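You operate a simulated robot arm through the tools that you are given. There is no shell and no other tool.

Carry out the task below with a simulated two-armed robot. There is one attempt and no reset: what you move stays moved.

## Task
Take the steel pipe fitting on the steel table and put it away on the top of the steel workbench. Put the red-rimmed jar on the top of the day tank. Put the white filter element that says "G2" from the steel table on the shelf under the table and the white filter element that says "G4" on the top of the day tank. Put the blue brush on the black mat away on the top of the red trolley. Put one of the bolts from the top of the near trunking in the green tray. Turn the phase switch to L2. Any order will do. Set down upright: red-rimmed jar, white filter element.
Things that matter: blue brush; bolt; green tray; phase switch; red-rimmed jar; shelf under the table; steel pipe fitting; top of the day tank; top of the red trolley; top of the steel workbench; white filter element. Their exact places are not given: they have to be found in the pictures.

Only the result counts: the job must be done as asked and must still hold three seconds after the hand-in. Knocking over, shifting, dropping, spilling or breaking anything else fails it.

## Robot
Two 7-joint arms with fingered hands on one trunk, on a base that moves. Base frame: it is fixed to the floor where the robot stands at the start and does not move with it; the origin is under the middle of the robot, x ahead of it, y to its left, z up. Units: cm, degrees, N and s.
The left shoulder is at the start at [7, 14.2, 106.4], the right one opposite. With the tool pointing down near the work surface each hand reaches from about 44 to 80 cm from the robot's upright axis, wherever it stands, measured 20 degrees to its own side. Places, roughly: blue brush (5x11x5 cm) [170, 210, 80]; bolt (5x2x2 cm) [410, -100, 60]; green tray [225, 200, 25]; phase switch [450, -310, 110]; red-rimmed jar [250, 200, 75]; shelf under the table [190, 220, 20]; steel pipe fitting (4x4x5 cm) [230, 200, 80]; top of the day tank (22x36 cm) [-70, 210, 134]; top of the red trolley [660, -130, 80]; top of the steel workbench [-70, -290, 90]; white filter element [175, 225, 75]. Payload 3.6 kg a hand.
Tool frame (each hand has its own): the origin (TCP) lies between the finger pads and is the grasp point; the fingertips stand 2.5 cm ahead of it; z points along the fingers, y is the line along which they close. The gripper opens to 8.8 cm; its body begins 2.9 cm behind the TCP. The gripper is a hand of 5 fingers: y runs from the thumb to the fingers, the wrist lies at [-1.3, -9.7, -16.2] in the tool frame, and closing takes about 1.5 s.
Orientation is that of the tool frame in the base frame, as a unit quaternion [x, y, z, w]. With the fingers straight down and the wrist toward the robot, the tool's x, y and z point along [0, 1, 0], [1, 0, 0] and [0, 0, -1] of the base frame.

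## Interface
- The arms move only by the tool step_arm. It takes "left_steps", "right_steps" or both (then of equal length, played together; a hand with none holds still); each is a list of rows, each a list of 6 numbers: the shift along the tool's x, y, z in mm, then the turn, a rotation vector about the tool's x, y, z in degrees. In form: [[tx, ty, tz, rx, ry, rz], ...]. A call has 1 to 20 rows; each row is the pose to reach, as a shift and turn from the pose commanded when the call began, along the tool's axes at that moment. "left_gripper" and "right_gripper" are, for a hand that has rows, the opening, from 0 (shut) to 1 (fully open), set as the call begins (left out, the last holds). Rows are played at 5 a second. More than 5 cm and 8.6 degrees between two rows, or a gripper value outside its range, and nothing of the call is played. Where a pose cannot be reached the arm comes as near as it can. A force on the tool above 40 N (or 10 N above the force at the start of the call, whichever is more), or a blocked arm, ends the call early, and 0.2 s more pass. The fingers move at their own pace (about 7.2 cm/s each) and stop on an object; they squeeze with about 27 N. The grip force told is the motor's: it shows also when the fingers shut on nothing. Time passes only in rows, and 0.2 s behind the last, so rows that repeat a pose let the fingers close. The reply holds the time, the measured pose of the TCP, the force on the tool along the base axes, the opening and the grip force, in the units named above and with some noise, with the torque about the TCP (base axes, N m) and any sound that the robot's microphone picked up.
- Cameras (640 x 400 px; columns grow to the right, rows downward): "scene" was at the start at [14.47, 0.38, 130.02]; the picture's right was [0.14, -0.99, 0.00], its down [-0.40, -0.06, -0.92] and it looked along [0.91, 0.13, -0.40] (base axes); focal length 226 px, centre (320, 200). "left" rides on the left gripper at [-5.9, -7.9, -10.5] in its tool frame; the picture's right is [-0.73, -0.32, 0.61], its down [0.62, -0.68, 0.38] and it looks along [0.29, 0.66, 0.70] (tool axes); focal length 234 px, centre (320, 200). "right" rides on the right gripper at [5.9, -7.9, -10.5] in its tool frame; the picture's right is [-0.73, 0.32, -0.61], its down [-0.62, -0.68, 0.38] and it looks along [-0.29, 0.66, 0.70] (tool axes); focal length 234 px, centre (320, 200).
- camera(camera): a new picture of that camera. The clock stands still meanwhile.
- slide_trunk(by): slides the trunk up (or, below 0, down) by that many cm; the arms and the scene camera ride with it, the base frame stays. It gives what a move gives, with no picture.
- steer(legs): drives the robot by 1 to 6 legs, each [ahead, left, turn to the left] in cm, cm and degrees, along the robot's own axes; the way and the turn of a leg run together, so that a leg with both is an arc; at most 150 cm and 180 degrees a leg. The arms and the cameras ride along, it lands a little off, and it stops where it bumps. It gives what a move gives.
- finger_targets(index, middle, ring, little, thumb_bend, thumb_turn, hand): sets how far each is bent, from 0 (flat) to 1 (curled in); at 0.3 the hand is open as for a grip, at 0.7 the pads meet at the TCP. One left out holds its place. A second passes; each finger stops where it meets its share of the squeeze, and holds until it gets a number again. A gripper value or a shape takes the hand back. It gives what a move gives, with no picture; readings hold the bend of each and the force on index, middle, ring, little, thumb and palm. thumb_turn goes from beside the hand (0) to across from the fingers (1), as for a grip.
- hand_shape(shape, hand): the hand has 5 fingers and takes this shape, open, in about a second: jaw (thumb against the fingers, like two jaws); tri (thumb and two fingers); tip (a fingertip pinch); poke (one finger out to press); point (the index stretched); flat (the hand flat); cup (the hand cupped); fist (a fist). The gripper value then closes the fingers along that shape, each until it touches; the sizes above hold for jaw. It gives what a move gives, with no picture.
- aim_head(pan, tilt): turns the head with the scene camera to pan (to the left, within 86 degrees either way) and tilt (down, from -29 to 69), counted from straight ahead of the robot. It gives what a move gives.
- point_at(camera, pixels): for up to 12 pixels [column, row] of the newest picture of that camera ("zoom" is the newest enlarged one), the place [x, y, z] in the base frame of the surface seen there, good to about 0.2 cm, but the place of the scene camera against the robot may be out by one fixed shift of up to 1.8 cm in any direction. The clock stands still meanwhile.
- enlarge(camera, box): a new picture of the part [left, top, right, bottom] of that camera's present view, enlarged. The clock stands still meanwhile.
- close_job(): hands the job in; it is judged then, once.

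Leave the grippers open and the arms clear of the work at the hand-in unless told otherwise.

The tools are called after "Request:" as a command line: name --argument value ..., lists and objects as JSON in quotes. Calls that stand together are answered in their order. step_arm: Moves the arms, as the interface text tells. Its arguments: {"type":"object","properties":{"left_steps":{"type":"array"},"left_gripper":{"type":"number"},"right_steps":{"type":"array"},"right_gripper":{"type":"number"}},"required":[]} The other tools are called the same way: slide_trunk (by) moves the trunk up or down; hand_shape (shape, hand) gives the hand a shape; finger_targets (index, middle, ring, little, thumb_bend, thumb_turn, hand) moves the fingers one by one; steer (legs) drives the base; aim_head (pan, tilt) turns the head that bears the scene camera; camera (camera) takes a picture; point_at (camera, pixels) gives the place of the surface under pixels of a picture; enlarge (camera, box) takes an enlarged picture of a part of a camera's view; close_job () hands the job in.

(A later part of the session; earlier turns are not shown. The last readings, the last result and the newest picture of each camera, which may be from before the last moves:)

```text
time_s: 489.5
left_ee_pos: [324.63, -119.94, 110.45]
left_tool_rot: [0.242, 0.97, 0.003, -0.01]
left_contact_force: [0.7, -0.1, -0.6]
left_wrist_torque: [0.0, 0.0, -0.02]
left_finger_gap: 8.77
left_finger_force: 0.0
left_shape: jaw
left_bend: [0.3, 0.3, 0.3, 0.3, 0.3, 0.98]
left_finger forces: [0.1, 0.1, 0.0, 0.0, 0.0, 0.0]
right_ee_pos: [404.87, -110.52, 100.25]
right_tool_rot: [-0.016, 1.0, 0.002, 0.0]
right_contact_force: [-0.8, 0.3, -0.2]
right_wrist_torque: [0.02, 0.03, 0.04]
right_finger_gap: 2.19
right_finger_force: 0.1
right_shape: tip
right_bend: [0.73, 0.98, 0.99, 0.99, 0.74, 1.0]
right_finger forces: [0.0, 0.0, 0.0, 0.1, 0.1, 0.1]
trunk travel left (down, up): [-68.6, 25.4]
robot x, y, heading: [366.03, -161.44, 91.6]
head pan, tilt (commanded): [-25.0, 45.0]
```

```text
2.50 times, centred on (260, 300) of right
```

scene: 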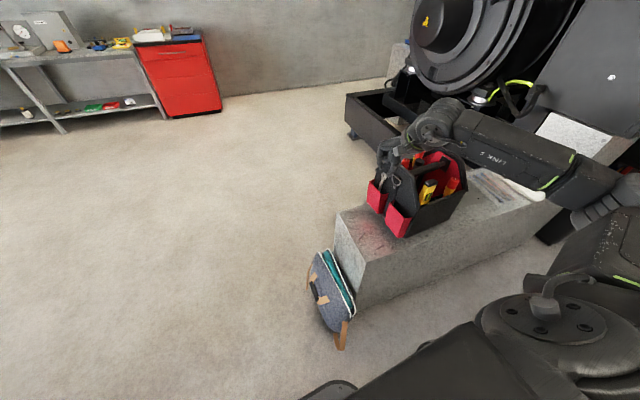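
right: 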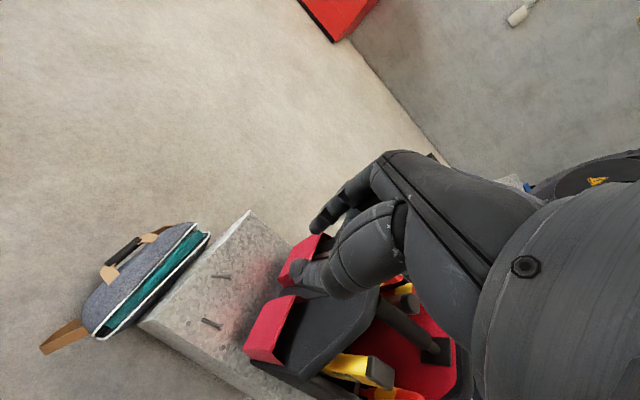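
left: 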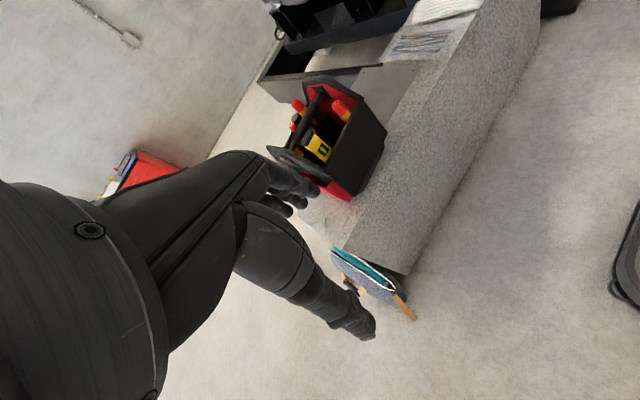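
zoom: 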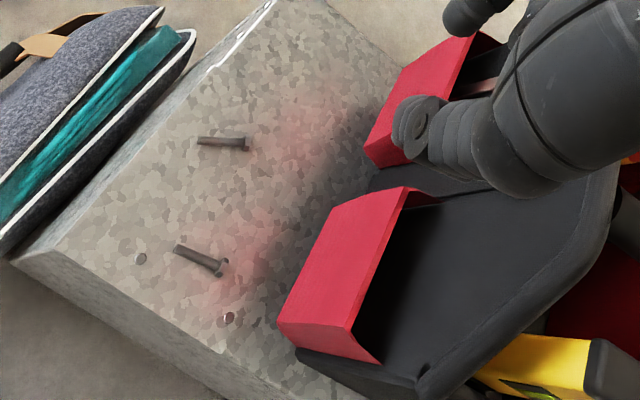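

Bag's nearest side is x 416.4; bolt 1 centre (407.8,−104.0), about 0.75 cm thick. I place the right hand's pinch point at (407.3,−104.1) and lower the trunk by 32.

Request:
step_arm --right_steps '[[-10, 22, 0, 0, 0, 0], [-20, 44, 0, 0, 0, 0], [-30.4, 66, 0, 0, 0, 0], [-30.4, 66, 0, 0, 0, 0]]'

Request:
slide_trunk --by -20

Request:
camera --camera "right"

Request:
camera --camera "scene"

```text
time_s: 490.5
left_ee_pos: [324.56, -120.02, 110.69]
left_tool_rot: [0.241, 0.97, 0.004, -0.01]
left_contact_force: [-0.3, 0.4, -0.2]
left_wrist_torque: [-0.03, 0.05, -0.02]
left_finger_gap: 8.78
left_finger_force: 0.0
left_shape: jaw
left_bend: [0.3, 0.3, 0.3, 0.3, 0.3, 0.98]
left_finger forces: [0.0, 0.1, 0.1, 0.1, 0.0, 0.1]
right_ee_pos: [407.7, -103.86, 100.3]
right_tool_rot: [-0.016, 1.0, 0.002, 0.0]
right_contact_force: [0.1, 0.1, 0.7]
right_wrist_torque: [-0.01, 0.0, -0.01]
right_finger_gap: 2.22
right_finger_force: 0.1
right_shape: tip
right_bend: [0.73, 0.98, 0.99, 0.99, 0.74, 1.0]
right_finger forces: [0.0, 0.1, 0.0, 0.0, 0.1, 0.1]
trunk travel left (down, up): [-68.6, 25.4]
robot x, y, heading: [366.5, -161.16, 91.5]
head pan, tilt (commanded): [-25.0, 45.0]
```

```text
time_s: 492.7
left_ee_pos: [324.52, -119.93, 90.46]
left_tool_rot: [0.241, 0.97, 0.003, -0.009]
left_contact_force: [-0.4, 0.3, -0.2]
left_wrist_torque: [0.02, -0.04, 0.01]
left_finger_gap: 8.77
left_finger_force: 0.1
left_shape: jaw
left_bend: [0.3, 0.3, 0.3, 0.3, 0.3, 0.98]
left_finger forces: [0.0, 0.0, 0.1, 0.0, 0.0, 0.0]
right_ee_pos: [407.78, -103.89, 80.3]
right_tool_rot: [-0.016, 1.0, 0.002, -0.001]
right_contact_force: [-0.3, -0.1, 1.3]
right_wrist_torque: [0.01, -0.02, 0.0]
right_finger_gap: 2.18
right_finger_force: 0.0
right_shape: tip
right_bend: [0.73, 0.98, 0.99, 0.99, 0.74, 1.0]
right_finger forces: [0.0, 0.0, 0.1, 0.0, 0.0, 0.0]
trunk travel left (down, up): [-48.6, 45.4]
robot x, y, heading: [365.99, -161.57, 91.4]
head pan, tilt (commanded): [-25.0, 45.0]
```

```text
taken
```

right: 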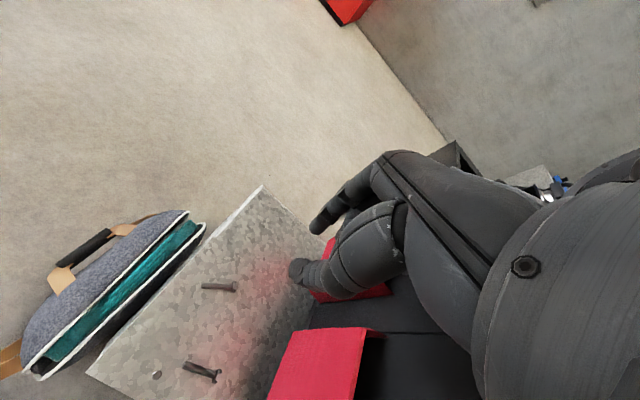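

```text
taken
```

scene: 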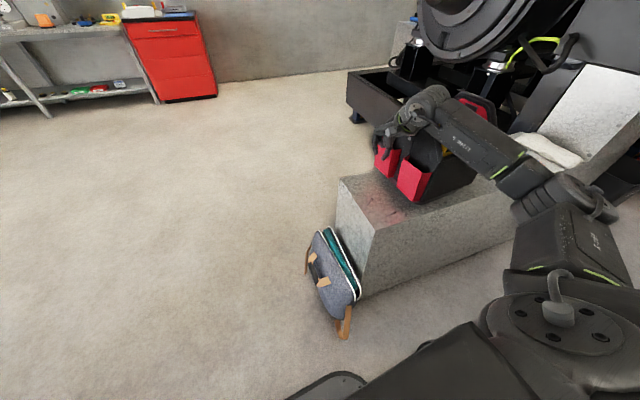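

The forearm crosses near the bag in this view, so I measure its position relative to the bag before lowering further.

Request:
point_at --camera "scene" --pixels '[[405, 125], [430, 115], [455, 130], [480, 150], [510, 170], [530, 185], [560, 200], [480, 108], [445, 150], [440, 170], [465, 180], [570, 260]]'

Request:
enlarge --camera "scene" --box '[340, 70, 560, 220]'

```text
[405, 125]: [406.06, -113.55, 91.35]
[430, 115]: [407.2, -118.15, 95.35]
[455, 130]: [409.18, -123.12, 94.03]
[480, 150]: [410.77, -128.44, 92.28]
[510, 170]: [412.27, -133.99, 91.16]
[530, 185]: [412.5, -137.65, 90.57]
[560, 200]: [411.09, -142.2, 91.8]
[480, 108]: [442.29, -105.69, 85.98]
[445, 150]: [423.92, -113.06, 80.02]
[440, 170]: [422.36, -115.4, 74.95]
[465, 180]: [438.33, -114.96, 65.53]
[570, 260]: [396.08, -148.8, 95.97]
```

```text
2.67 times, centred on (450, 145) of scene
```

zoom: 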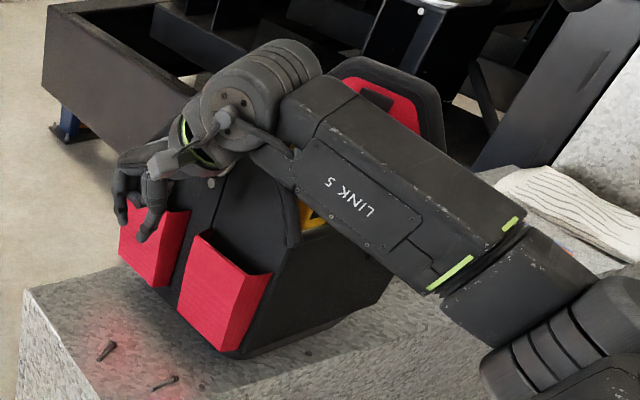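

The forearm stays in front of the bag (y<−117) and the wrist about 2.6 cm left of its corner. I lower another 12 cm and check.

Request:
slide_trunk --by -12

Request:
camera --camera "right"

Request:
enlarge --camera "scene" --box '[340, 70, 560, 220]'

```text
time_s: 494.2
left_ee_pos: [324.57, -120.0, 78.41]
left_tool_rot: [0.241, 0.97, 0.003, -0.01]
left_contact_force: [0.2, 0.1, -0.5]
left_wrist_torque: [0.03, 0.02, 0.02]
left_finger_gap: 8.79
left_finger_force: 0.0
left_shape: jaw
left_bend: [0.3, 0.3, 0.3, 0.3, 0.3, 0.98]
left_finger forces: [0.1, 0.1, 0.0, 0.0, 0.0, 0.1]
right_ee_pos: [407.73, -103.84, 68.24]
right_tool_rot: [-0.015, 1.0, 0.002, 0.0]
right_contact_force: [0.2, -0.3, -0.7]
right_wrist_torque: [-0.01, -0.03, 0.0]
right_finger_gap: 2.19
right_finger_force: 0.1
right_shape: tip
right_bend: [0.73, 0.98, 0.99, 0.99, 0.74, 1.0]
right_finger forces: [0.0, 0.0, 0.0, 0.0, 0.1, 0.0]
trunk travel left (down, up): [-36.6, 57.4]
robot x, y, heading: [366.33, -161.35, 91.7]
head pan, tilt (commanded): [-25.0, 45.0]
```

```text
taken
```

right: 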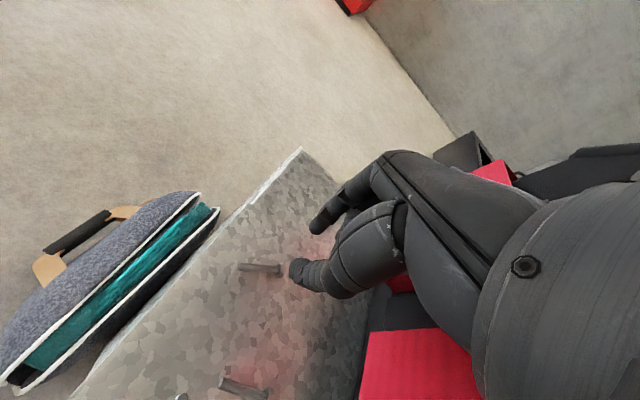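

```text
2.67 times, centred on (450, 145) of scene
```

zoom: 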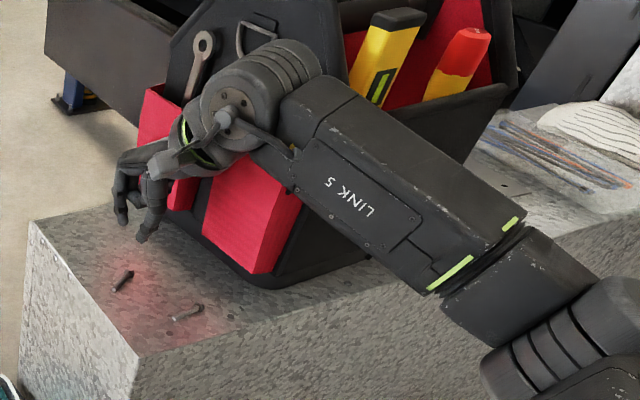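

The bolt appears at (260,268), expected pinch target (256,266). I measure it precisely.

Request:
point_at --camera "right" --pixels '[[260, 268], [241, 267], [279, 270], [250, 267], [270, 269], [315, 232], [296, 265]]'

Request:
enlarge --camera "right" --box '[220, 200, 380, 320]'

```text
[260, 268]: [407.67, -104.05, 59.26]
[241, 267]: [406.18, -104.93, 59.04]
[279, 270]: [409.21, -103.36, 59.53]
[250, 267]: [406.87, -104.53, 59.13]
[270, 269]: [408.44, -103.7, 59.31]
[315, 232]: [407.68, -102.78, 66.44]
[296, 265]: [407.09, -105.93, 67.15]
```

```text
3.33 times, centred on (300, 260) of right
```

zoom: 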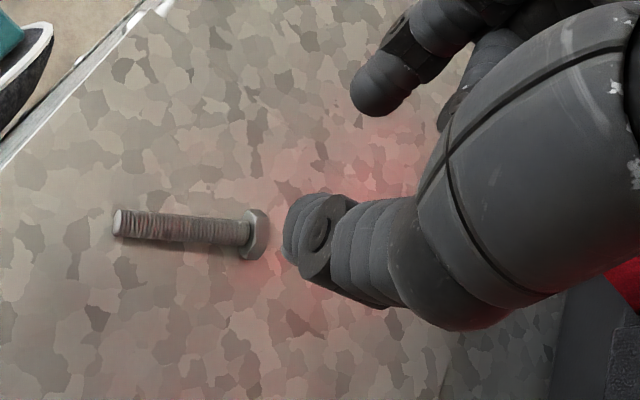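

The bolt lies under the pinch. I descend with the arm 6.5 cm, then in small steps to touch the surface.

Request:
step_arm --right_steps '[[0, 0, 25, 0, 0, 0], [0, 0, 50, 0, 0, 0], [0, 0, 63, 0, 0, 0], [0, 0, 63, 0, 0, 0]]'

Request:
camera --camera "right"

Request:
enlarge --camera "right" --box '[240, 190, 400, 310]'

```text
time_s: 495.2
left_ee_pos: [324.65, -120.0, 78.5]
left_tool_rot: [0.241, 0.971, 0.003, -0.009]
left_contact_force: [-0.1, 1.0, 0.8]
left_wrist_torque: [0.01, -0.01, -0.03]
left_finger_gap: 8.78
left_finger_force: 0.1
left_shape: jaw
left_bend: [0.3, 0.3, 0.3, 0.3, 0.3, 0.98]
left_finger forces: [0.0, 0.1, 0.0, 0.0, 0.0, 0.0]
right_ee_pos: [407.76, -103.85, 61.92]
right_tool_rot: [-0.016, 1.0, 0.001, 0.0]
right_contact_force: [0.3, 0.4, -0.2]
right_wrist_torque: [-0.02, -0.03, 0.01]
right_finger_gap: 2.19
right_finger_force: 0.0
right_shape: tip
right_bend: [0.73, 0.98, 0.99, 0.99, 0.74, 1.0]
right_finger forces: [0.0, 0.0, 0.0, 0.0, 0.0, 0.0]
trunk travel left (down, up): [-36.6, 57.4]
robot x, y, heading: [366.05, -161.24, 91.8]
head pan, tilt (commanded): [-25.0, 45.0]
```

```text
taken
```

right: 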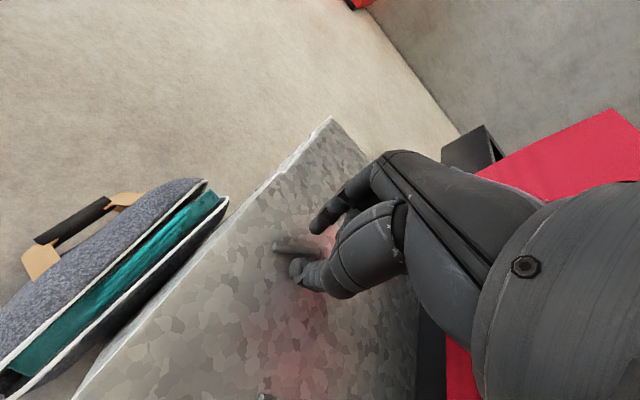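

```text
3.33 times, centred on (320, 250) of right
```

zoom: 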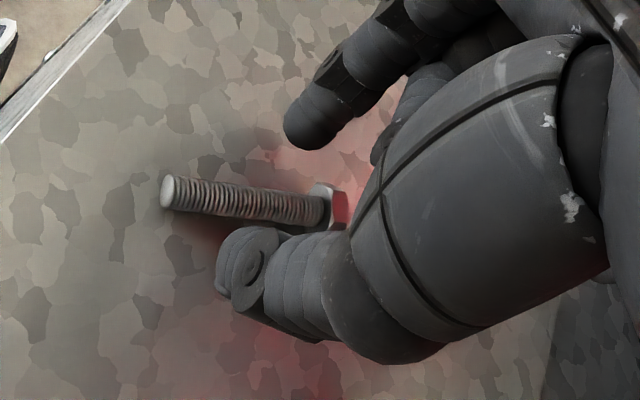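

The bolt is between thumb and index. I go down a further 9 mm in steps.

Request:
step_arm --right_steps '[[0, 0, 4, 0, 0, 0], [0, 0, 8, 0, 0, 0], [0, 0, 8, 0, 0, 0]]'

Request:
step_arm --right_steps '[[0, 0, 2, 0, 0, 0], [0, 0, 3, 0, 0, 0], [0, 0, 3, 0, 0, 0]]'

Request:
enlarge --camera "right" --box '[240, 190, 400, 310]'

```text
time_s: 496.0
left_ee_pos: [324.54, -120.0, 78.49]
left_tool_rot: [0.241, 0.97, 0.003, -0.009]
left_contact_force: [0.6, -0.1, -0.1]
left_wrist_torque: [-0.02, 0.03, -0.02]
left_finger_gap: 8.8
left_finger_force: 0.0
left_shape: jaw
left_bend: [0.3, 0.3, 0.3, 0.3, 0.3, 0.98]
left_finger forces: [0.0, 0.0, 0.1, 0.0, 0.0, 0.0]
right_ee_pos: [407.67, -103.78, 61.18]
right_tool_rot: [-0.016, 1.0, 0.001, 0.0]
right_contact_force: [-0.2, -0.3, -0.3]
right_wrist_torque: [-0.04, -0.03, -0.01]
right_finger_gap: 2.18
right_finger_force: 0.1
right_shape: tip
right_bend: [0.73, 0.98, 0.99, 0.99, 0.74, 1.0]
right_finger forces: [0.1, 0.0, 0.0, 0.0, 0.1, 0.1]
trunk travel left (down, up): [-36.6, 57.4]
robot x, y, heading: [366.16, -161.13, 91.6]
head pan, tilt (commanded): [-25.0, 45.0]
```

```text
time_s: 496.8
left_ee_pos: [324.52, -120.13, 78.48]
left_tool_rot: [0.241, 0.971, 0.004, -0.009]
left_contact_force: [-0.2, 0.0, 0.0]
left_wrist_torque: [0.03, -0.01, 0.0]
left_finger_gap: 8.76
left_finger_force: 0.0
left_shape: jaw
left_bend: [0.3, 0.3, 0.3, 0.3, 0.3, 0.98]
left_finger forces: [0.0, 0.1, 0.0, 0.0, 0.1, 0.1]
right_ee_pos: [407.75, -103.78, 61.21]
right_tool_rot: [-0.015, 1.0, 0.003, 0.0]
right_contact_force: [-1.1, 0.6, 11.4]
right_wrist_torque: [-0.04, 0.1, 0.02]
right_finger_gap: 2.26
right_finger_force: 0.1
right_shape: tip
right_bend: [0.73, 0.98, 0.99, 0.99, 0.75, 1.0]
right_finger forces: [4.8, 0.1, 0.0, 0.1, 6.0, 0.1]
trunk travel left (down, up): [-36.6, 57.4]
robot x, y, heading: [366.27, -161.46, 91.8]
head pan, tilt (commanded): [-25.0, 45.0]
```

```text
3.33 times, centred on (320, 250) of right
```

zoom: 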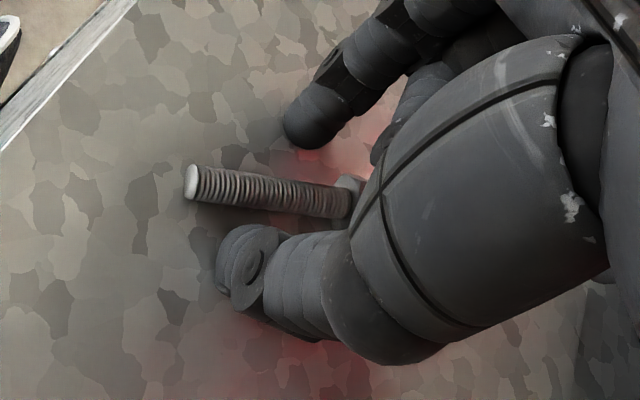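

The tips touch the surface (11 N in total). Now I close gradually while pressing slightly lower: first to a 1.4 cm gap.

Request:
step_arm --right_steps '[[0, 0, 1.5, 0, 0, 0], [0, 0, 1.5, 0, 0, 0], [0, 0, 1.5, 0, 0, 0]]' --right_gripper 0.15

Request:
enlarge --camera "right" --box '[240, 190, 400, 310]'

```text
time_s: 497.6
left_ee_pos: [324.51, -120.12, 78.62]
left_tool_rot: [0.241, 0.971, 0.004, -0.009]
left_contact_force: [-0.3, 0.2, -0.1]
left_wrist_torque: [0.01, 0.0, -0.02]
left_finger_gap: 8.76
left_finger_force: 0.0
left_shape: jaw
left_bend: [0.3, 0.3, 0.3, 0.3, 0.3, 0.98]
left_finger forces: [0.1, 0.0, 0.0, 0.0, 0.0, 0.1]
right_ee_pos: [407.65, -103.93, 60.83]
right_tool_rot: [-0.016, 1.0, 0.003, 0.001]
right_contact_force: [0.1, 1.5, 14.6]
right_wrist_torque: [0.02, 0.0, 0.01]
right_finger_gap: 1.53
right_finger_force: 26.7
right_shape: tip
right_bend: [0.74, 1.0, 1.0, 1.0, 0.8, 1.0]
right_finger forces: [23.1, 0.0, 0.0, 0.0, 21.3, 0.0]
trunk travel left (down, up): [-36.6, 57.4]
robot x, y, heading: [365.75, -161.37, 91.5]
head pan, tilt (commanded): [-25.0, 45.0]
```

```text
3.33 times, centred on (320, 250) of right
```

zoom: 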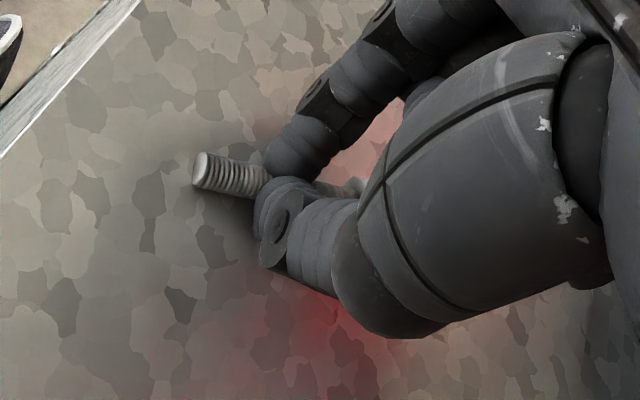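

The pinch has the bolt (index 23 N, thumb 21 N). I command full closing and lift carefully 2 cm, then check.

Request:
step_arm --right_steps '[[0, 0, 0, 0, 0, 0], [0, 0, 0, 0, 0, 0], [0, 0, -3, 0, 0, 0], [0, 0, -10, 0, 0, 0], [0, 0, -22, 0, 0, 0], [0, 0, -22, 0, 0, 0]]' --right_gripper 0

Request:
camera --camera "right"

Request:
enlarge --camera "right" --box '[240, 190, 400, 310]'

Request:
enlarge --camera "scene" --box '[330, 90, 450, 220]'

```text
time_s: 499.0
left_ee_pos: [324.64, -119.94, 78.37]
left_tool_rot: [0.241, 0.97, 0.003, -0.009]
left_contact_force: [0.5, 0.4, -0.9]
left_wrist_torque: [0.0, 0.01, 0.02]
left_finger_gap: 8.76
left_finger_force: 0.1
left_shape: jaw
left_bend: [0.3, 0.3, 0.3, 0.3, 0.3, 0.98]
left_finger forces: [0.0, 0.1, 0.1, 0.0, 0.1, 0.0]
right_ee_pos: [407.71, -103.78, 62.8]
right_tool_rot: [-0.016, 1.0, 0.001, 0.0]
right_contact_force: [-0.4, -0.6, -0.4]
right_wrist_torque: [-0.02, 0.01, -0.01]
right_finger_gap: 1.3
right_finger_force: 26.9
right_shape: tip
right_bend: [0.73, 1.0, 1.0, 1.0, 0.8, 1.0]
right_finger forces: [18.3, 0.0, 0.0, 0.0, 17.8, 0.0]
trunk travel left (down, up): [-36.6, 57.4]
robot x, y, heading: [365.99, -160.98, 91.5]
head pan, tilt (commanded): [-25.0, 45.0]
```

```text
taken
```

right: 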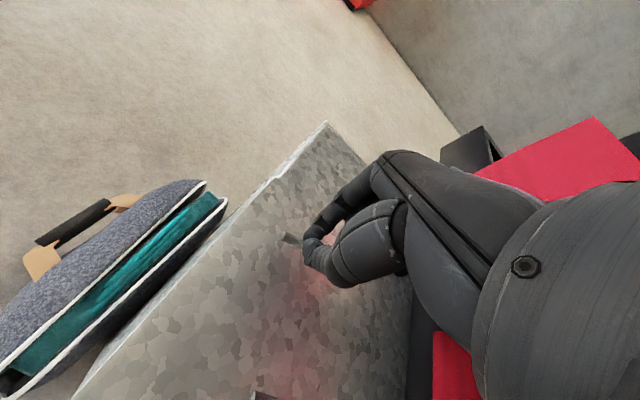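

```text
3.33 times, centred on (320, 250) of right
```

zoom: 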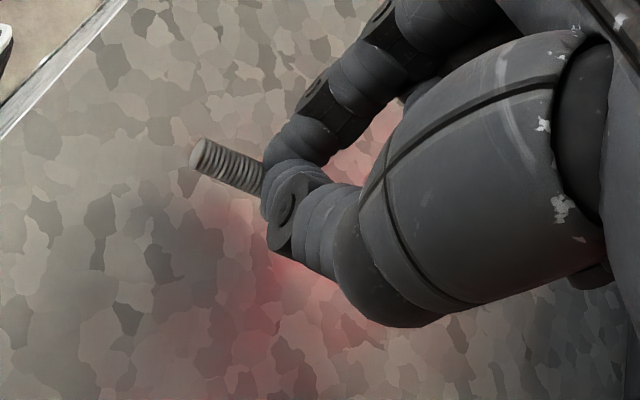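

```text
3.08 times, centred on (390, 155) of scene
```

zoom: 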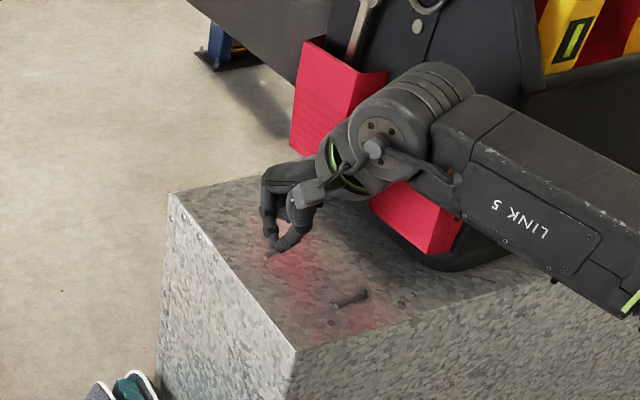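

The bolt is lifted in the pinch; the other bolt stays in place. I raise the trunk, back away from the trunking and drive to the steel table.

Request:
slide_trunk --by 10

Request:
slide_trunk --by 30

Request:
steer --legs '[[-30, 0, 0], [0, 150, 0], [140, 0, 0], [130, 0, 0]]'

Request:
enlarge --camera "right" --box '[240, 190, 400, 310]'

Request:
aim_head --pan 0 --tilt 30

Request:
camera --camera "scene"

```text
time_s: 500.3
left_ee_pos: [324.66, -119.91, 88.51]
left_tool_rot: [0.241, 0.971, 0.004, -0.009]
left_contact_force: [0.2, 0.4, -0.6]
left_wrist_torque: [0.03, -0.02, -0.01]
left_finger_gap: 8.8
left_finger_force: 0.0
left_shape: jaw
left_bend: [0.3, 0.3, 0.3, 0.3, 0.3, 0.98]
left_finger forces: [0.0, 0.1, 0.1, 0.1, 0.1, 0.1]
right_ee_pos: [407.83, -103.78, 72.83]
right_tool_rot: [-0.016, 1.0, 0.001, 0.0]
right_contact_force: [-0.2, 1.0, -0.6]
right_wrist_torque: [-0.01, -0.01, -0.01]
right_finger_gap: 1.24
right_finger_force: 26.9
right_shape: tip
right_bend: [0.73, 1.0, 1.0, 1.0, 0.8, 1.0]
right_finger forces: [18.3, 0.1, 0.1, 0.0, 17.7, 0.0]
trunk travel left (down, up): [-46.6, 47.4]
robot x, y, heading: [366.1, -161.19, 91.6]
head pan, tilt (commanded): [-25.0, 45.0]
```

```text
time_s: 503.3
left_ee_pos: [324.6, -119.96, 118.65]
left_tool_rot: [0.241, 0.97, 0.003, -0.01]
left_contact_force: [-0.5, -1.2, 0.5]
left_wrist_torque: [0.0, 0.01, 0.01]
left_finger_gap: 8.78
left_finger_force: 0.0
left_shape: jaw
left_bend: [0.3, 0.3, 0.3, 0.3, 0.3, 0.98]
left_finger forces: [0.0, 0.0, 0.0, 0.0, 0.0, 0.0]
right_ee_pos: [407.7, -103.71, 102.93]
right_tool_rot: [-0.016, 1.0, 0.001, -0.001]
right_contact_force: [-0.2, 0.7, 0.0]
right_wrist_torque: [0.02, 0.0, -0.01]
right_finger_gap: 1.28
right_finger_force: 26.9
right_shape: tip
right_bend: [0.73, 1.0, 1.0, 1.0, 0.8, 1.0]
right_finger forces: [18.3, 0.1, 0.0, 0.1, 17.9, 0.1]
trunk travel left (down, up): [-76.6, 17.4]
robot x, y, heading: [366.11, -161.05, 91.4]
head pan, tilt (commanded): [-25.0, 45.0]
```

```text
time_s: 524.8
left_ee_pos: [169.33, 108.31, 118.44]
left_tool_rot: [0.24, 0.971, 0.004, -0.01]
left_contact_force: [0.0, 0.0, -0.5]
left_wrist_torque: [0.0, -0.02, -0.03]
left_finger_gap: 8.77
left_finger_force: 0.1
left_shape: jaw
left_bend: [0.3, 0.3, 0.3, 0.3, 0.3, 0.98]
left_finger forces: [0.1, 0.1, 0.0, 0.0, 0.0, 0.0]
right_ee_pos: [252.48, 124.67, 102.79]
right_tool_rot: [-0.017, 1.0, 0.003, 0.0]
right_contact_force: [0.3, 0.4, 0.5]
right_wrist_torque: [-0.01, 0.01, -0.07]
right_finger_gap: 1.28
right_finger_force: 26.5
right_shape: tip
right_bend: [0.73, 1.0, 1.0, 1.0, 0.8, 1.0]
right_finger forces: [18.5, 0.0, 0.0, 0.1, 18.0, 0.1]
trunk travel left (down, up): [-76.6, 17.4]
robot x, y, heading: [211.02, 67.18, 91.8]
head pan, tilt (commanded): [-25.0, 45.0]
```

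```text
3.33 times, centred on (320, 250) of right
```

zoom: 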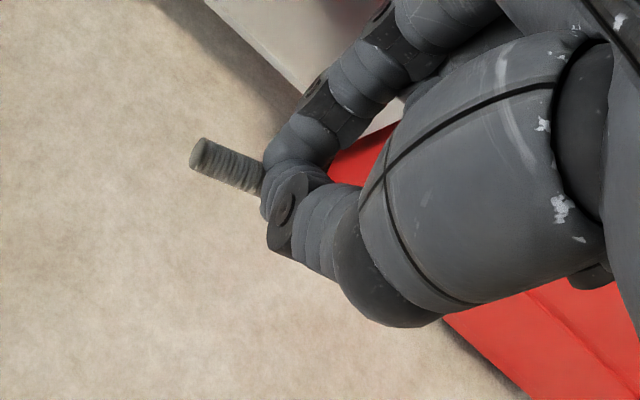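

```text
time_s: 525.7
left_ee_pos: [169.27, 108.36, 118.57]
left_tool_rot: [0.24, 0.971, 0.003, -0.009]
left_contact_force: [-0.3, 0.1, -0.2]
left_wrist_torque: [-0.03, -0.02, 0.03]
left_finger_gap: 8.79
left_finger_force: 0.1
left_shape: jaw
left_bend: [0.3, 0.3, 0.3, 0.3, 0.3, 0.98]
left_finger forces: [0.0, 0.0, 0.0, 0.0, 0.1, 0.0]
right_ee_pos: [252.42, 124.65, 102.75]
right_tool_rot: [-0.017, 1.0, 0.002, 0.0]
right_contact_force: [-0.6, 1.0, -0.1]
right_wrist_torque: [0.03, 0.0, 0.01]
right_finger_gap: 1.28
right_finger_force: 27.0
right_shape: tip
right_bend: [0.73, 1.0, 1.0, 1.0, 0.8, 1.0]
right_finger forces: [18.5, 0.0, 0.1, 0.0, 18.0, 0.0]
trunk travel left (down, up): [-76.6, 17.4]
robot x, y, heading: [211.16, 67.27, 91.9]
head pan, tilt (commanded): [0.0, 30.0]
```

```text
taken
```

scene: 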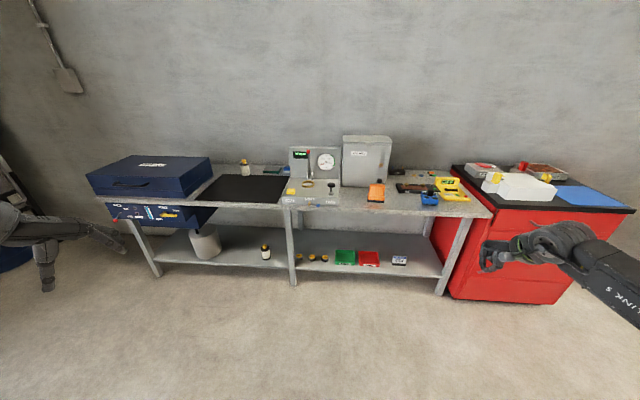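

The bolt is still held. I lower the trunk so the right hand goes to about z 41, turn 18° left (heading 110, left hand away from the table), and go closer to look at the green tray.

Request:
slide_trunk --by -40

Request:
slide_trunk --by -20

Request:
steer --legs '[[0, 0, 18.2], [40, -18.8, 0]]'

Request:
aim_head --pan -20 --tilt 30

Request:
camera --camera "scene"

Request:
camera --camera "right"

```text
time_s: 529.5
left_ee_pos: [169.15, 108.48, 78.46]
left_tool_rot: [0.24, 0.971, 0.003, -0.009]
left_contact_force: [0.1, 0.5, 1.1]
left_wrist_torque: [0.01, -0.03, 0.0]
left_finger_gap: 8.79
left_finger_force: 0.1
left_shape: jaw
left_bend: [0.3, 0.3, 0.3, 0.3, 0.3, 0.98]
left_finger forces: [0.0, 0.0, 0.0, 0.1, 0.0, 0.0]
right_ee_pos: [252.41, 124.61, 62.78]
right_tool_rot: [-0.017, 1.0, 0.002, 0.0]
right_contact_force: [-0.6, 0.2, -0.3]
right_wrist_torque: [0.01, 0.01, -0.05]
right_finger_gap: 1.27
right_finger_force: 26.7
right_shape: tip
right_bend: [0.73, 1.0, 1.0, 1.0, 0.8, 1.0]
right_finger forces: [18.5, 0.1, 0.1, 0.1, 18.1, 0.0]
trunk travel left (down, up): [-36.6, 57.4]
robot x, y, heading: [211.05, 67.33, 91.6]
head pan, tilt (commanded): [0.0, 30.0]
```

```text
time_s: 531.7
left_ee_pos: [169.2, 108.43, 58.49]
left_tool_rot: [0.24, 0.971, 0.003, -0.01]
left_contact_force: [-0.5, 0.0, -0.5]
left_wrist_torque: [0.0, 0.0, 0.01]
left_finger_gap: 8.79
left_finger_force: 0.1
left_shape: jaw
left_bend: [0.3, 0.3, 0.3, 0.3, 0.3, 0.98]
left_finger forces: [0.1, 0.0, 0.0, 0.0, 0.0, 0.0]
right_ee_pos: [252.44, 124.74, 42.72]
right_tool_rot: [-0.017, 1.0, 0.002, 0.001]
right_contact_force: [0.8, -0.2, 0.0]
right_wrist_torque: [-0.02, 0.01, 0.03]
right_finger_gap: 1.3
right_finger_force: 27.4
right_shape: tip
right_bend: [0.73, 1.0, 1.0, 1.0, 0.8, 1.0]
right_finger forces: [18.6, 0.1, 0.1, 0.0, 18.0, 0.1]
trunk travel left (down, up): [-16.6, 77.4]
robot x, y, heading: [210.94, 67.16, 91.6]
head pan, tilt (commanded): [0.0, 30.0]
```

```text
time_s: 535.4
left_ee_pos: [162.71, 138.01, 58.4]
left_tool_rot: [0.087, 0.996, 0.002, -0.009]
left_contact_force: [-0.2, 0.5, 0.0]
left_wrist_torque: [0.01, 0.02, -0.02]
left_finger_gap: 8.77
left_finger_force: 0.2
left_shape: jaw
left_bend: [0.3, 0.3, 0.3, 0.3, 0.3, 0.98]
left_finger forces: [0.1, 0.0, 0.1, 0.1, 0.0, 0.0]
right_ee_pos: [236.94, 178.8, 42.82]
right_tool_rot: [-0.17, 0.985, 0.0, 0.0]
right_contact_force: [-0.3, 0.4, 0.2]
right_wrist_torque: [0.02, 0.0, 0.0]
right_finger_gap: 1.3
right_finger_force: 26.5
right_shape: tip
right_bend: [0.73, 1.0, 1.0, 1.0, 0.8, 1.0]
right_finger forces: [18.6, 0.0, 0.1, 0.1, 17.8, 0.1]
trunk travel left (down, up): [-16.6, 77.4]
robot x, y, heading: [214.76, 111.52, 109.7]
head pan, tilt (commanded): [0.0, 30.0]
```

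```text
time_s: 536.2
left_ee_pos: [162.61, 137.96, 58.53]
left_tool_rot: [0.088, 0.996, 0.001, -0.009]
left_contact_force: [0.5, 1.3, -0.1]
left_wrist_torque: [-0.02, 0.01, 0.0]
left_finger_gap: 8.78
left_finger_force: 0.1
left_shape: jaw
left_bend: [0.3, 0.3, 0.3, 0.3, 0.3, 0.98]
left_finger forces: [0.0, 0.0, 0.1, 0.0, 0.1, 0.0]
right_ee_pos: [236.91, 178.88, 42.84]
right_tool_rot: [-0.17, 0.986, 0.002, 0.0]
right_contact_force: [0.3, 0.6, 0.6]
right_wrist_torque: [-0.01, 0.04, -0.01]
right_finger_gap: 1.3
right_finger_force: 27.7
right_shape: tip
right_bend: [0.73, 1.0, 1.0, 1.0, 0.8, 1.0]
right_finger forces: [18.5, 0.1, 0.1, 0.0, 17.8, 0.0]
trunk travel left (down, up): [-16.6, 77.4]
robot x, y, heading: [214.77, 111.32, 109.6]
head pan, tilt (commanded): [-20.0, 30.0]
```

```text
taken
```

scene: 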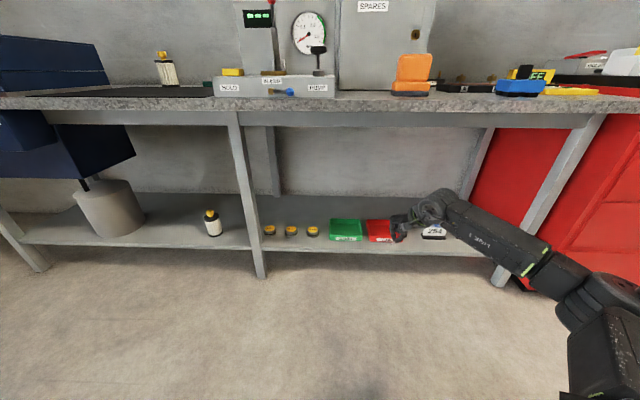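

```text
taken
```

right: 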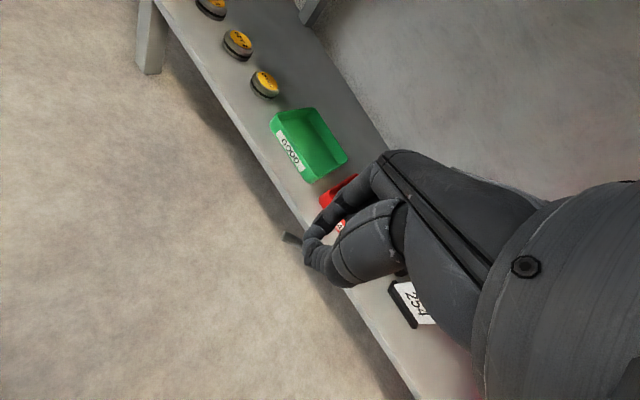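

The green "GOOD" tray is visible in the right picture at (310,145). I measure its rim corners and inside bottom.

Request:
point_at --camera "right" --pixels '[[272, 118], [311, 182], [347, 157], [314, 109], [312, 140], [320, 150], [300, 130], [330, 145], [330, 165], [270, 150], [345, 195], [262, 85]]'

Request:
enlarge --camera "right" --box '[250, 90, 390, 220]'

```text
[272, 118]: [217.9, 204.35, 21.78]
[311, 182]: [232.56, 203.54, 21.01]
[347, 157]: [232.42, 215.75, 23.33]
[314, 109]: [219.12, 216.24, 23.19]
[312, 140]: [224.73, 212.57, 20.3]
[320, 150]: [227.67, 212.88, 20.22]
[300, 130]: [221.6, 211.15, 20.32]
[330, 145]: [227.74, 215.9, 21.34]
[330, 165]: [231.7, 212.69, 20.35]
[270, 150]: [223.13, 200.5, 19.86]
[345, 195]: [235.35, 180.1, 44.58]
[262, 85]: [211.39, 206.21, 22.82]
```

```text
3.08 times, centred on (320, 155) of right
```

zoom: 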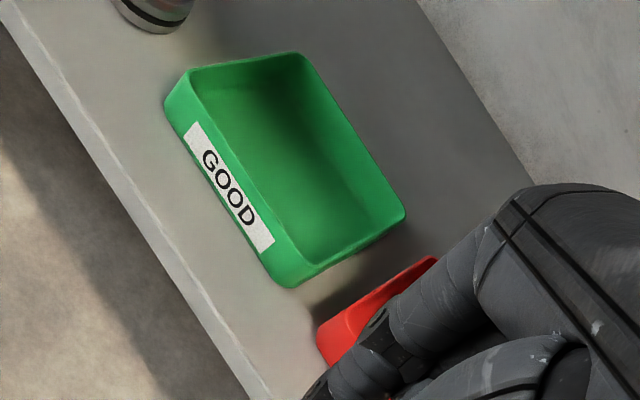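

Tray: x 218–232.6, y 203.5–216, rim z 23.3, bottom 20.3. I check the height of the table's front beam, which my wrist must pass under.

Request:
point_at --camera "scene" --pixels '[[330, 126], [400, 127], [330, 118], [460, 126], [440, 205], [470, 215], [500, 235], [425, 200]]'

Request:
slide_trunk --by -6

```text
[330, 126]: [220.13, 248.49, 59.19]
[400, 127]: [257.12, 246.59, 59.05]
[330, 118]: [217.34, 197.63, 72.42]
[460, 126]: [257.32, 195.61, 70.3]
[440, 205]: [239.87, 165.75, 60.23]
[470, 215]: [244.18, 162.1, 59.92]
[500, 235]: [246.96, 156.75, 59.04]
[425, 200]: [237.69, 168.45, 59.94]
```

```text
time_s: 537.2
left_ee_pos: [162.73, 137.95, 52.46]
left_tool_rot: [0.088, 0.996, 0.002, -0.01]
left_contact_force: [0.9, 0.0, -0.5]
left_wrist_torque: [0.0, -0.01, 0.01]
left_finger_gap: 8.76
left_finger_force: 0.1
left_shape: jaw
left_bend: [0.3, 0.3, 0.3, 0.3, 0.3, 0.98]
left_finger forces: [0.0, 0.1, 0.0, 0.0, 0.0, 0.0]
right_ee_pos: [236.81, 178.79, 36.88]
right_tool_rot: [-0.17, 0.985, 0.001, 0.0]
right_contact_force: [0.2, -1.0, 0.8]
right_wrist_torque: [-0.01, 0.0, -0.01]
right_finger_gap: 1.27
right_finger_force: 27.2
right_shape: tip
right_bend: [0.73, 1.0, 1.0, 1.0, 0.8, 1.0]
right_finger forces: [18.6, 0.0, 0.0, 0.0, 17.8, 0.0]
trunk travel left (down, up): [-10.6, 83.4]
robot x, y, heading: [214.74, 111.34, 109.3]
head pan, tilt (commanded): [-20.0, 30.0]
```

Beam bottom is z≈70; my wrist's top is about 55. I drive ahead 33.6 cm in two legs.

Request:
steer --legs '[[20, 0, 0], [13.6, 0, 0]]'

Request:
camera --camera "right"

Request:
camera --camera "scene"

```text
time_s: 539.7
left_ee_pos: [151.65, 170.21, 52.49]
left_tool_rot: [0.092, 0.996, 0.002, -0.009]
left_contact_force: [0.0, 0.1, 0.1]
left_wrist_torque: [-0.03, 0.03, 0.01]
left_finger_gap: 8.79
left_finger_force: 0.0
left_shape: jaw
left_bend: [0.3, 0.3, 0.3, 0.3, 0.3, 0.98]
left_finger forces: [0.0, 0.1, 0.0, 0.1, 0.0, 0.0]
right_ee_pos: [226.23, 210.53, 36.82]
right_tool_rot: [-0.167, 0.986, 0.0, 0.0]
right_contact_force: [1.1, 0.2, -1.0]
right_wrist_torque: [-0.03, 0.01, 0.02]
right_finger_gap: 1.28
right_finger_force: 26.9
right_shape: tip
right_bend: [0.73, 1.0, 1.0, 1.0, 0.8, 1.0]
right_finger forces: [18.5, 0.0, 0.1, 0.0, 17.8, 0.0]
trunk travel left (down, up): [-10.6, 83.4]
robot x, y, heading: [203.49, 143.15, 109.2]
head pan, tilt (commanded): [-20.0, 30.0]
```

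```text
taken
```

right: 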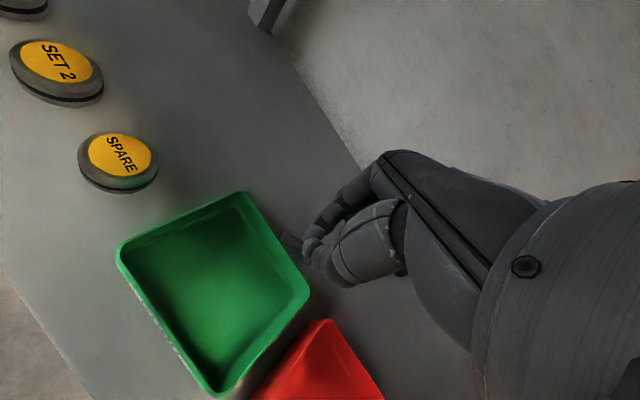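

```text
taken
```

scene: 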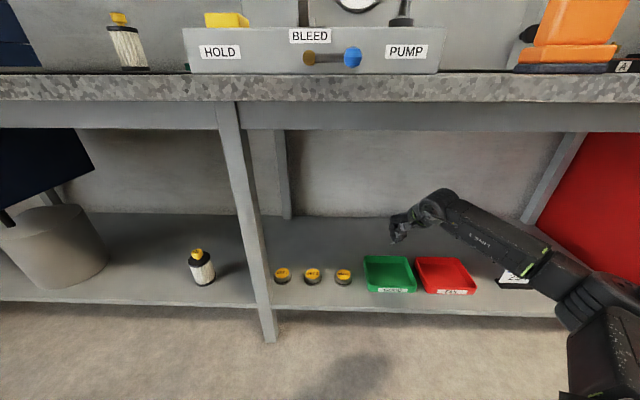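

The landing point below projects to about (234,277), inside the tray. I verify the tray's rim from here.

Request:
point_at --camera "right" --pixels '[[234, 277], [215, 290], [120, 250], [240, 195], [307, 285], [220, 392], [180, 270], [260, 300]]'

```text
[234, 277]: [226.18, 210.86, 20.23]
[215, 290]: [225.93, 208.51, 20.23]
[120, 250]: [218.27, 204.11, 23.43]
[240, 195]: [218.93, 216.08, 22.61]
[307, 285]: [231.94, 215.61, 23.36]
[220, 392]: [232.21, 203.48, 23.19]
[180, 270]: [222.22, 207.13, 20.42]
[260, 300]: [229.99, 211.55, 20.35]
```

All good. I lower the trunk by 10, then the arm by about 2 cm, and release with a small opening only.

Request:
slide_trunk --by -10

Request:
camera --camera "right"

Request:
enlarge --camera "scene" --box '[330, 170, 530, 320]'

```text
time_s: 541.1
left_ee_pos: [151.7, 170.14, 42.51]
left_tool_rot: [0.092, 0.996, 0.001, -0.01]
left_contact_force: [-0.3, -1.2, 0.2]
left_wrist_torque: [-0.01, 0.01, -0.01]
left_finger_gap: 8.78
left_finger_force: 0.0
left_shape: jaw
left_bend: [0.3, 0.3, 0.3, 0.3, 0.3, 0.98]
left_finger forces: [0.0, 0.0, 0.1, 0.0, 0.1, 0.1]
right_ee_pos: [226.14, 210.57, 26.78]
right_tool_rot: [-0.166, 0.986, 0.002, 0.0]
right_contact_force: [-1.2, -0.2, 0.2]
right_wrist_torque: [0.02, -0.02, -0.01]
right_finger_gap: 1.27
right_finger_force: 26.7
right_shape: tip
right_bend: [0.73, 1.0, 1.0, 1.0, 0.8, 1.0]
right_finger forces: [18.6, 0.0, 0.0, 0.0, 17.8, 0.0]
trunk travel left (down, up): [-0.6, 93.4]
robot x, y, heading: [203.37, 143.17, 109.1]
head pan, tilt (commanded): [-20.0, 30.0]
```

```text
taken
```

right: 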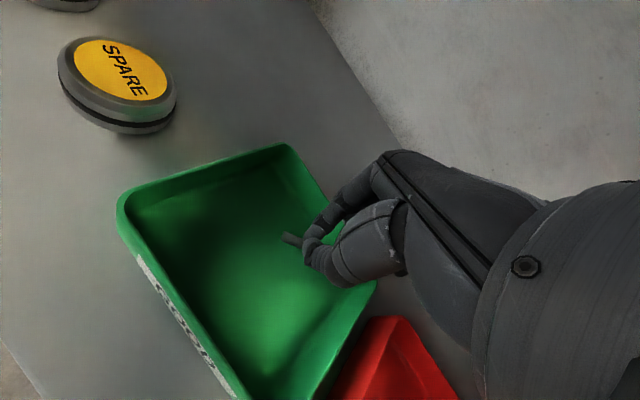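

```text
2.67 times, centred on (430, 245) of scene
```

zoom: 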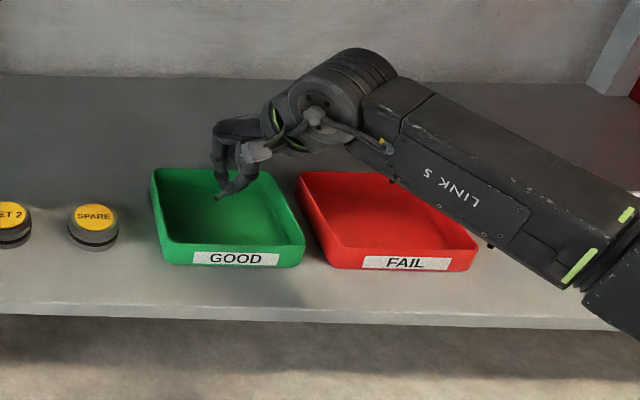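

I centre the hand 1.5 cm to the left within the tray and lower 2.2 cm.

Request:
step_arm --right_steps '[[8, -1, 0, 0, 0, 0], [16.5, -1.7, 0, 0, 0, 0], [16.5, -1.7, 10, 0, 0, 0], [16.5, -1.7, 22, 0, 0, 0], [16.5, -1.7, 22, 0, 0, 0]]'

Request:
camera --camera "right"

```text
time_s: 542.3
left_ee_pos: [151.49, 170.2, 42.4]
left_tool_rot: [0.091, 0.996, 0.002, -0.009]
left_contact_force: [0.0, 0.2, 0.0]
left_wrist_torque: [0.01, -0.02, -0.03]
left_finger_gap: 8.8
left_finger_force: 0.1
left_shape: jaw
left_bend: [0.3, 0.3, 0.3, 0.3, 0.3, 0.98]
left_finger forces: [0.1, 0.0, 0.0, 0.1, 0.0, 0.1]
right_ee_pos: [224.69, 209.83, 24.61]
right_tool_rot: [-0.167, 0.986, 0.001, 0.0]
right_contact_force: [0.0, 0.5, -0.2]
right_wrist_torque: [0.01, -0.02, 0.0]
right_finger_gap: 1.27
right_finger_force: 26.8
right_shape: tip
right_bend: [0.73, 1.0, 1.0, 1.0, 0.8, 1.0]
right_finger forces: [18.5, 0.0, 0.0, 0.0, 17.9, 0.0]
trunk travel left (down, up): [-0.6, 93.4]
robot x, y, heading: [203.86, 143.5, 108.9]
head pan, tilt (commanded): [-20.0, 30.0]
```

```text
taken
```

right: 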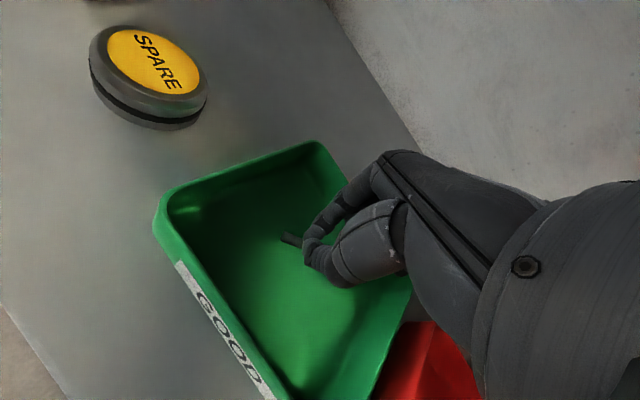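

The bolt is inside the tray, about 1.5 cm above its bottom. I lower 6 mm more and open the pinch a little.

Request:
step_arm --right_steps '[[0, 0, 3, 0, 0, 0], [0, 0, 6, 0, 0, 0], [0, 0, 6, 0, 0, 0]]'

Request:
step_arm --right_steps '[[0, 0, 0, 0, 0, 0], [0, 0, 0, 0, 0, 0], [0, 0, 0, 0, 0, 0], [0, 0, 0, 0, 0, 0], [0, 0, 0, 0, 0, 0]]' --right_gripper 0.3

Request:
camera --camera "right"

Request:
enlarge --camera "right" --box '[240, 180, 400, 310]'

```text
time_s: 543.1
left_ee_pos: [151.55, 170.18, 42.48]
left_tool_rot: [0.092, 0.996, 0.002, -0.009]
left_contact_force: [0.2, -0.9, -0.6]
left_wrist_torque: [0.02, 0.02, -0.01]
left_finger_gap: 8.78
left_finger_force: 0.1
left_shape: jaw
left_bend: [0.3, 0.3, 0.3, 0.3, 0.3, 0.98]
left_finger forces: [0.1, 0.0, 0.0, 0.1, 0.0, 0.0]
right_ee_pos: [224.62, 209.83, 24.09]
right_tool_rot: [-0.167, 0.986, 0.001, -0.001]
right_contact_force: [-0.2, 0.5, 0.2]
right_wrist_torque: [-0.01, 0.02, -0.01]
right_finger_gap: 1.25
right_finger_force: 26.9
right_shape: tip
right_bend: [0.73, 1.0, 1.0, 1.0, 0.8, 1.0]
right_finger forces: [18.7, 0.0, 0.1, 0.0, 17.9, 0.1]
trunk travel left (down, up): [-0.6, 93.4]
robot x, y, heading: [203.75, 143.23, 109.0]
head pan, tilt (commanded): [-20.0, 30.0]
```

```text
time_s: 544.3
left_ee_pos: [151.56, 170.18, 42.56]
left_tool_rot: [0.091, 0.996, 0.002, -0.009]
left_contact_force: [0.5, -0.3, -0.4]
left_wrist_torque: [-0.01, 0.0, -0.02]
left_finger_gap: 8.78
left_finger_force: 0.1
left_shape: jaw
left_bend: [0.3, 0.3, 0.3, 0.3, 0.3, 0.98]
left_finger forces: [0.0, 0.1, 0.1, 0.1, 0.0, 0.0]
right_ee_pos: [224.65, 209.8, 23.96]
right_tool_rot: [-0.167, 0.986, 0.002, 0.0]
right_contact_force: [-0.2, 0.4, 0.4]
right_wrist_torque: [-0.02, 0.01, -0.01]
right_finger_gap: 2.62
right_finger_force: 0.1
right_shape: tip
right_bend: [0.73, 0.98, 0.99, 0.99, 0.74, 1.0]
right_finger forces: [0.0, 0.1, 0.0, 0.0, 0.0, 0.0]
trunk travel left (down, up): [-0.6, 93.4]
robot x, y, heading: [203.82, 143.03, 109.1]
head pan, tilt (commanded): [-20.0, 30.0]
```

```text
taken
```

right: 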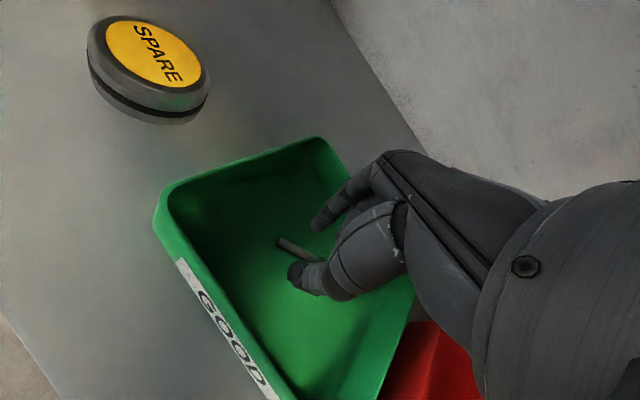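

```text
3.08 times, centred on (320, 245) of right
```

zoom: 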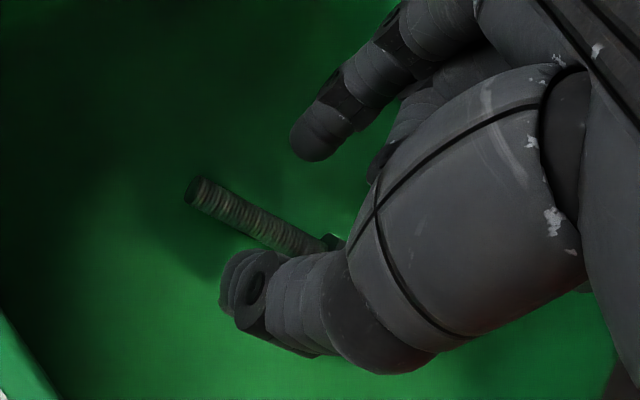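

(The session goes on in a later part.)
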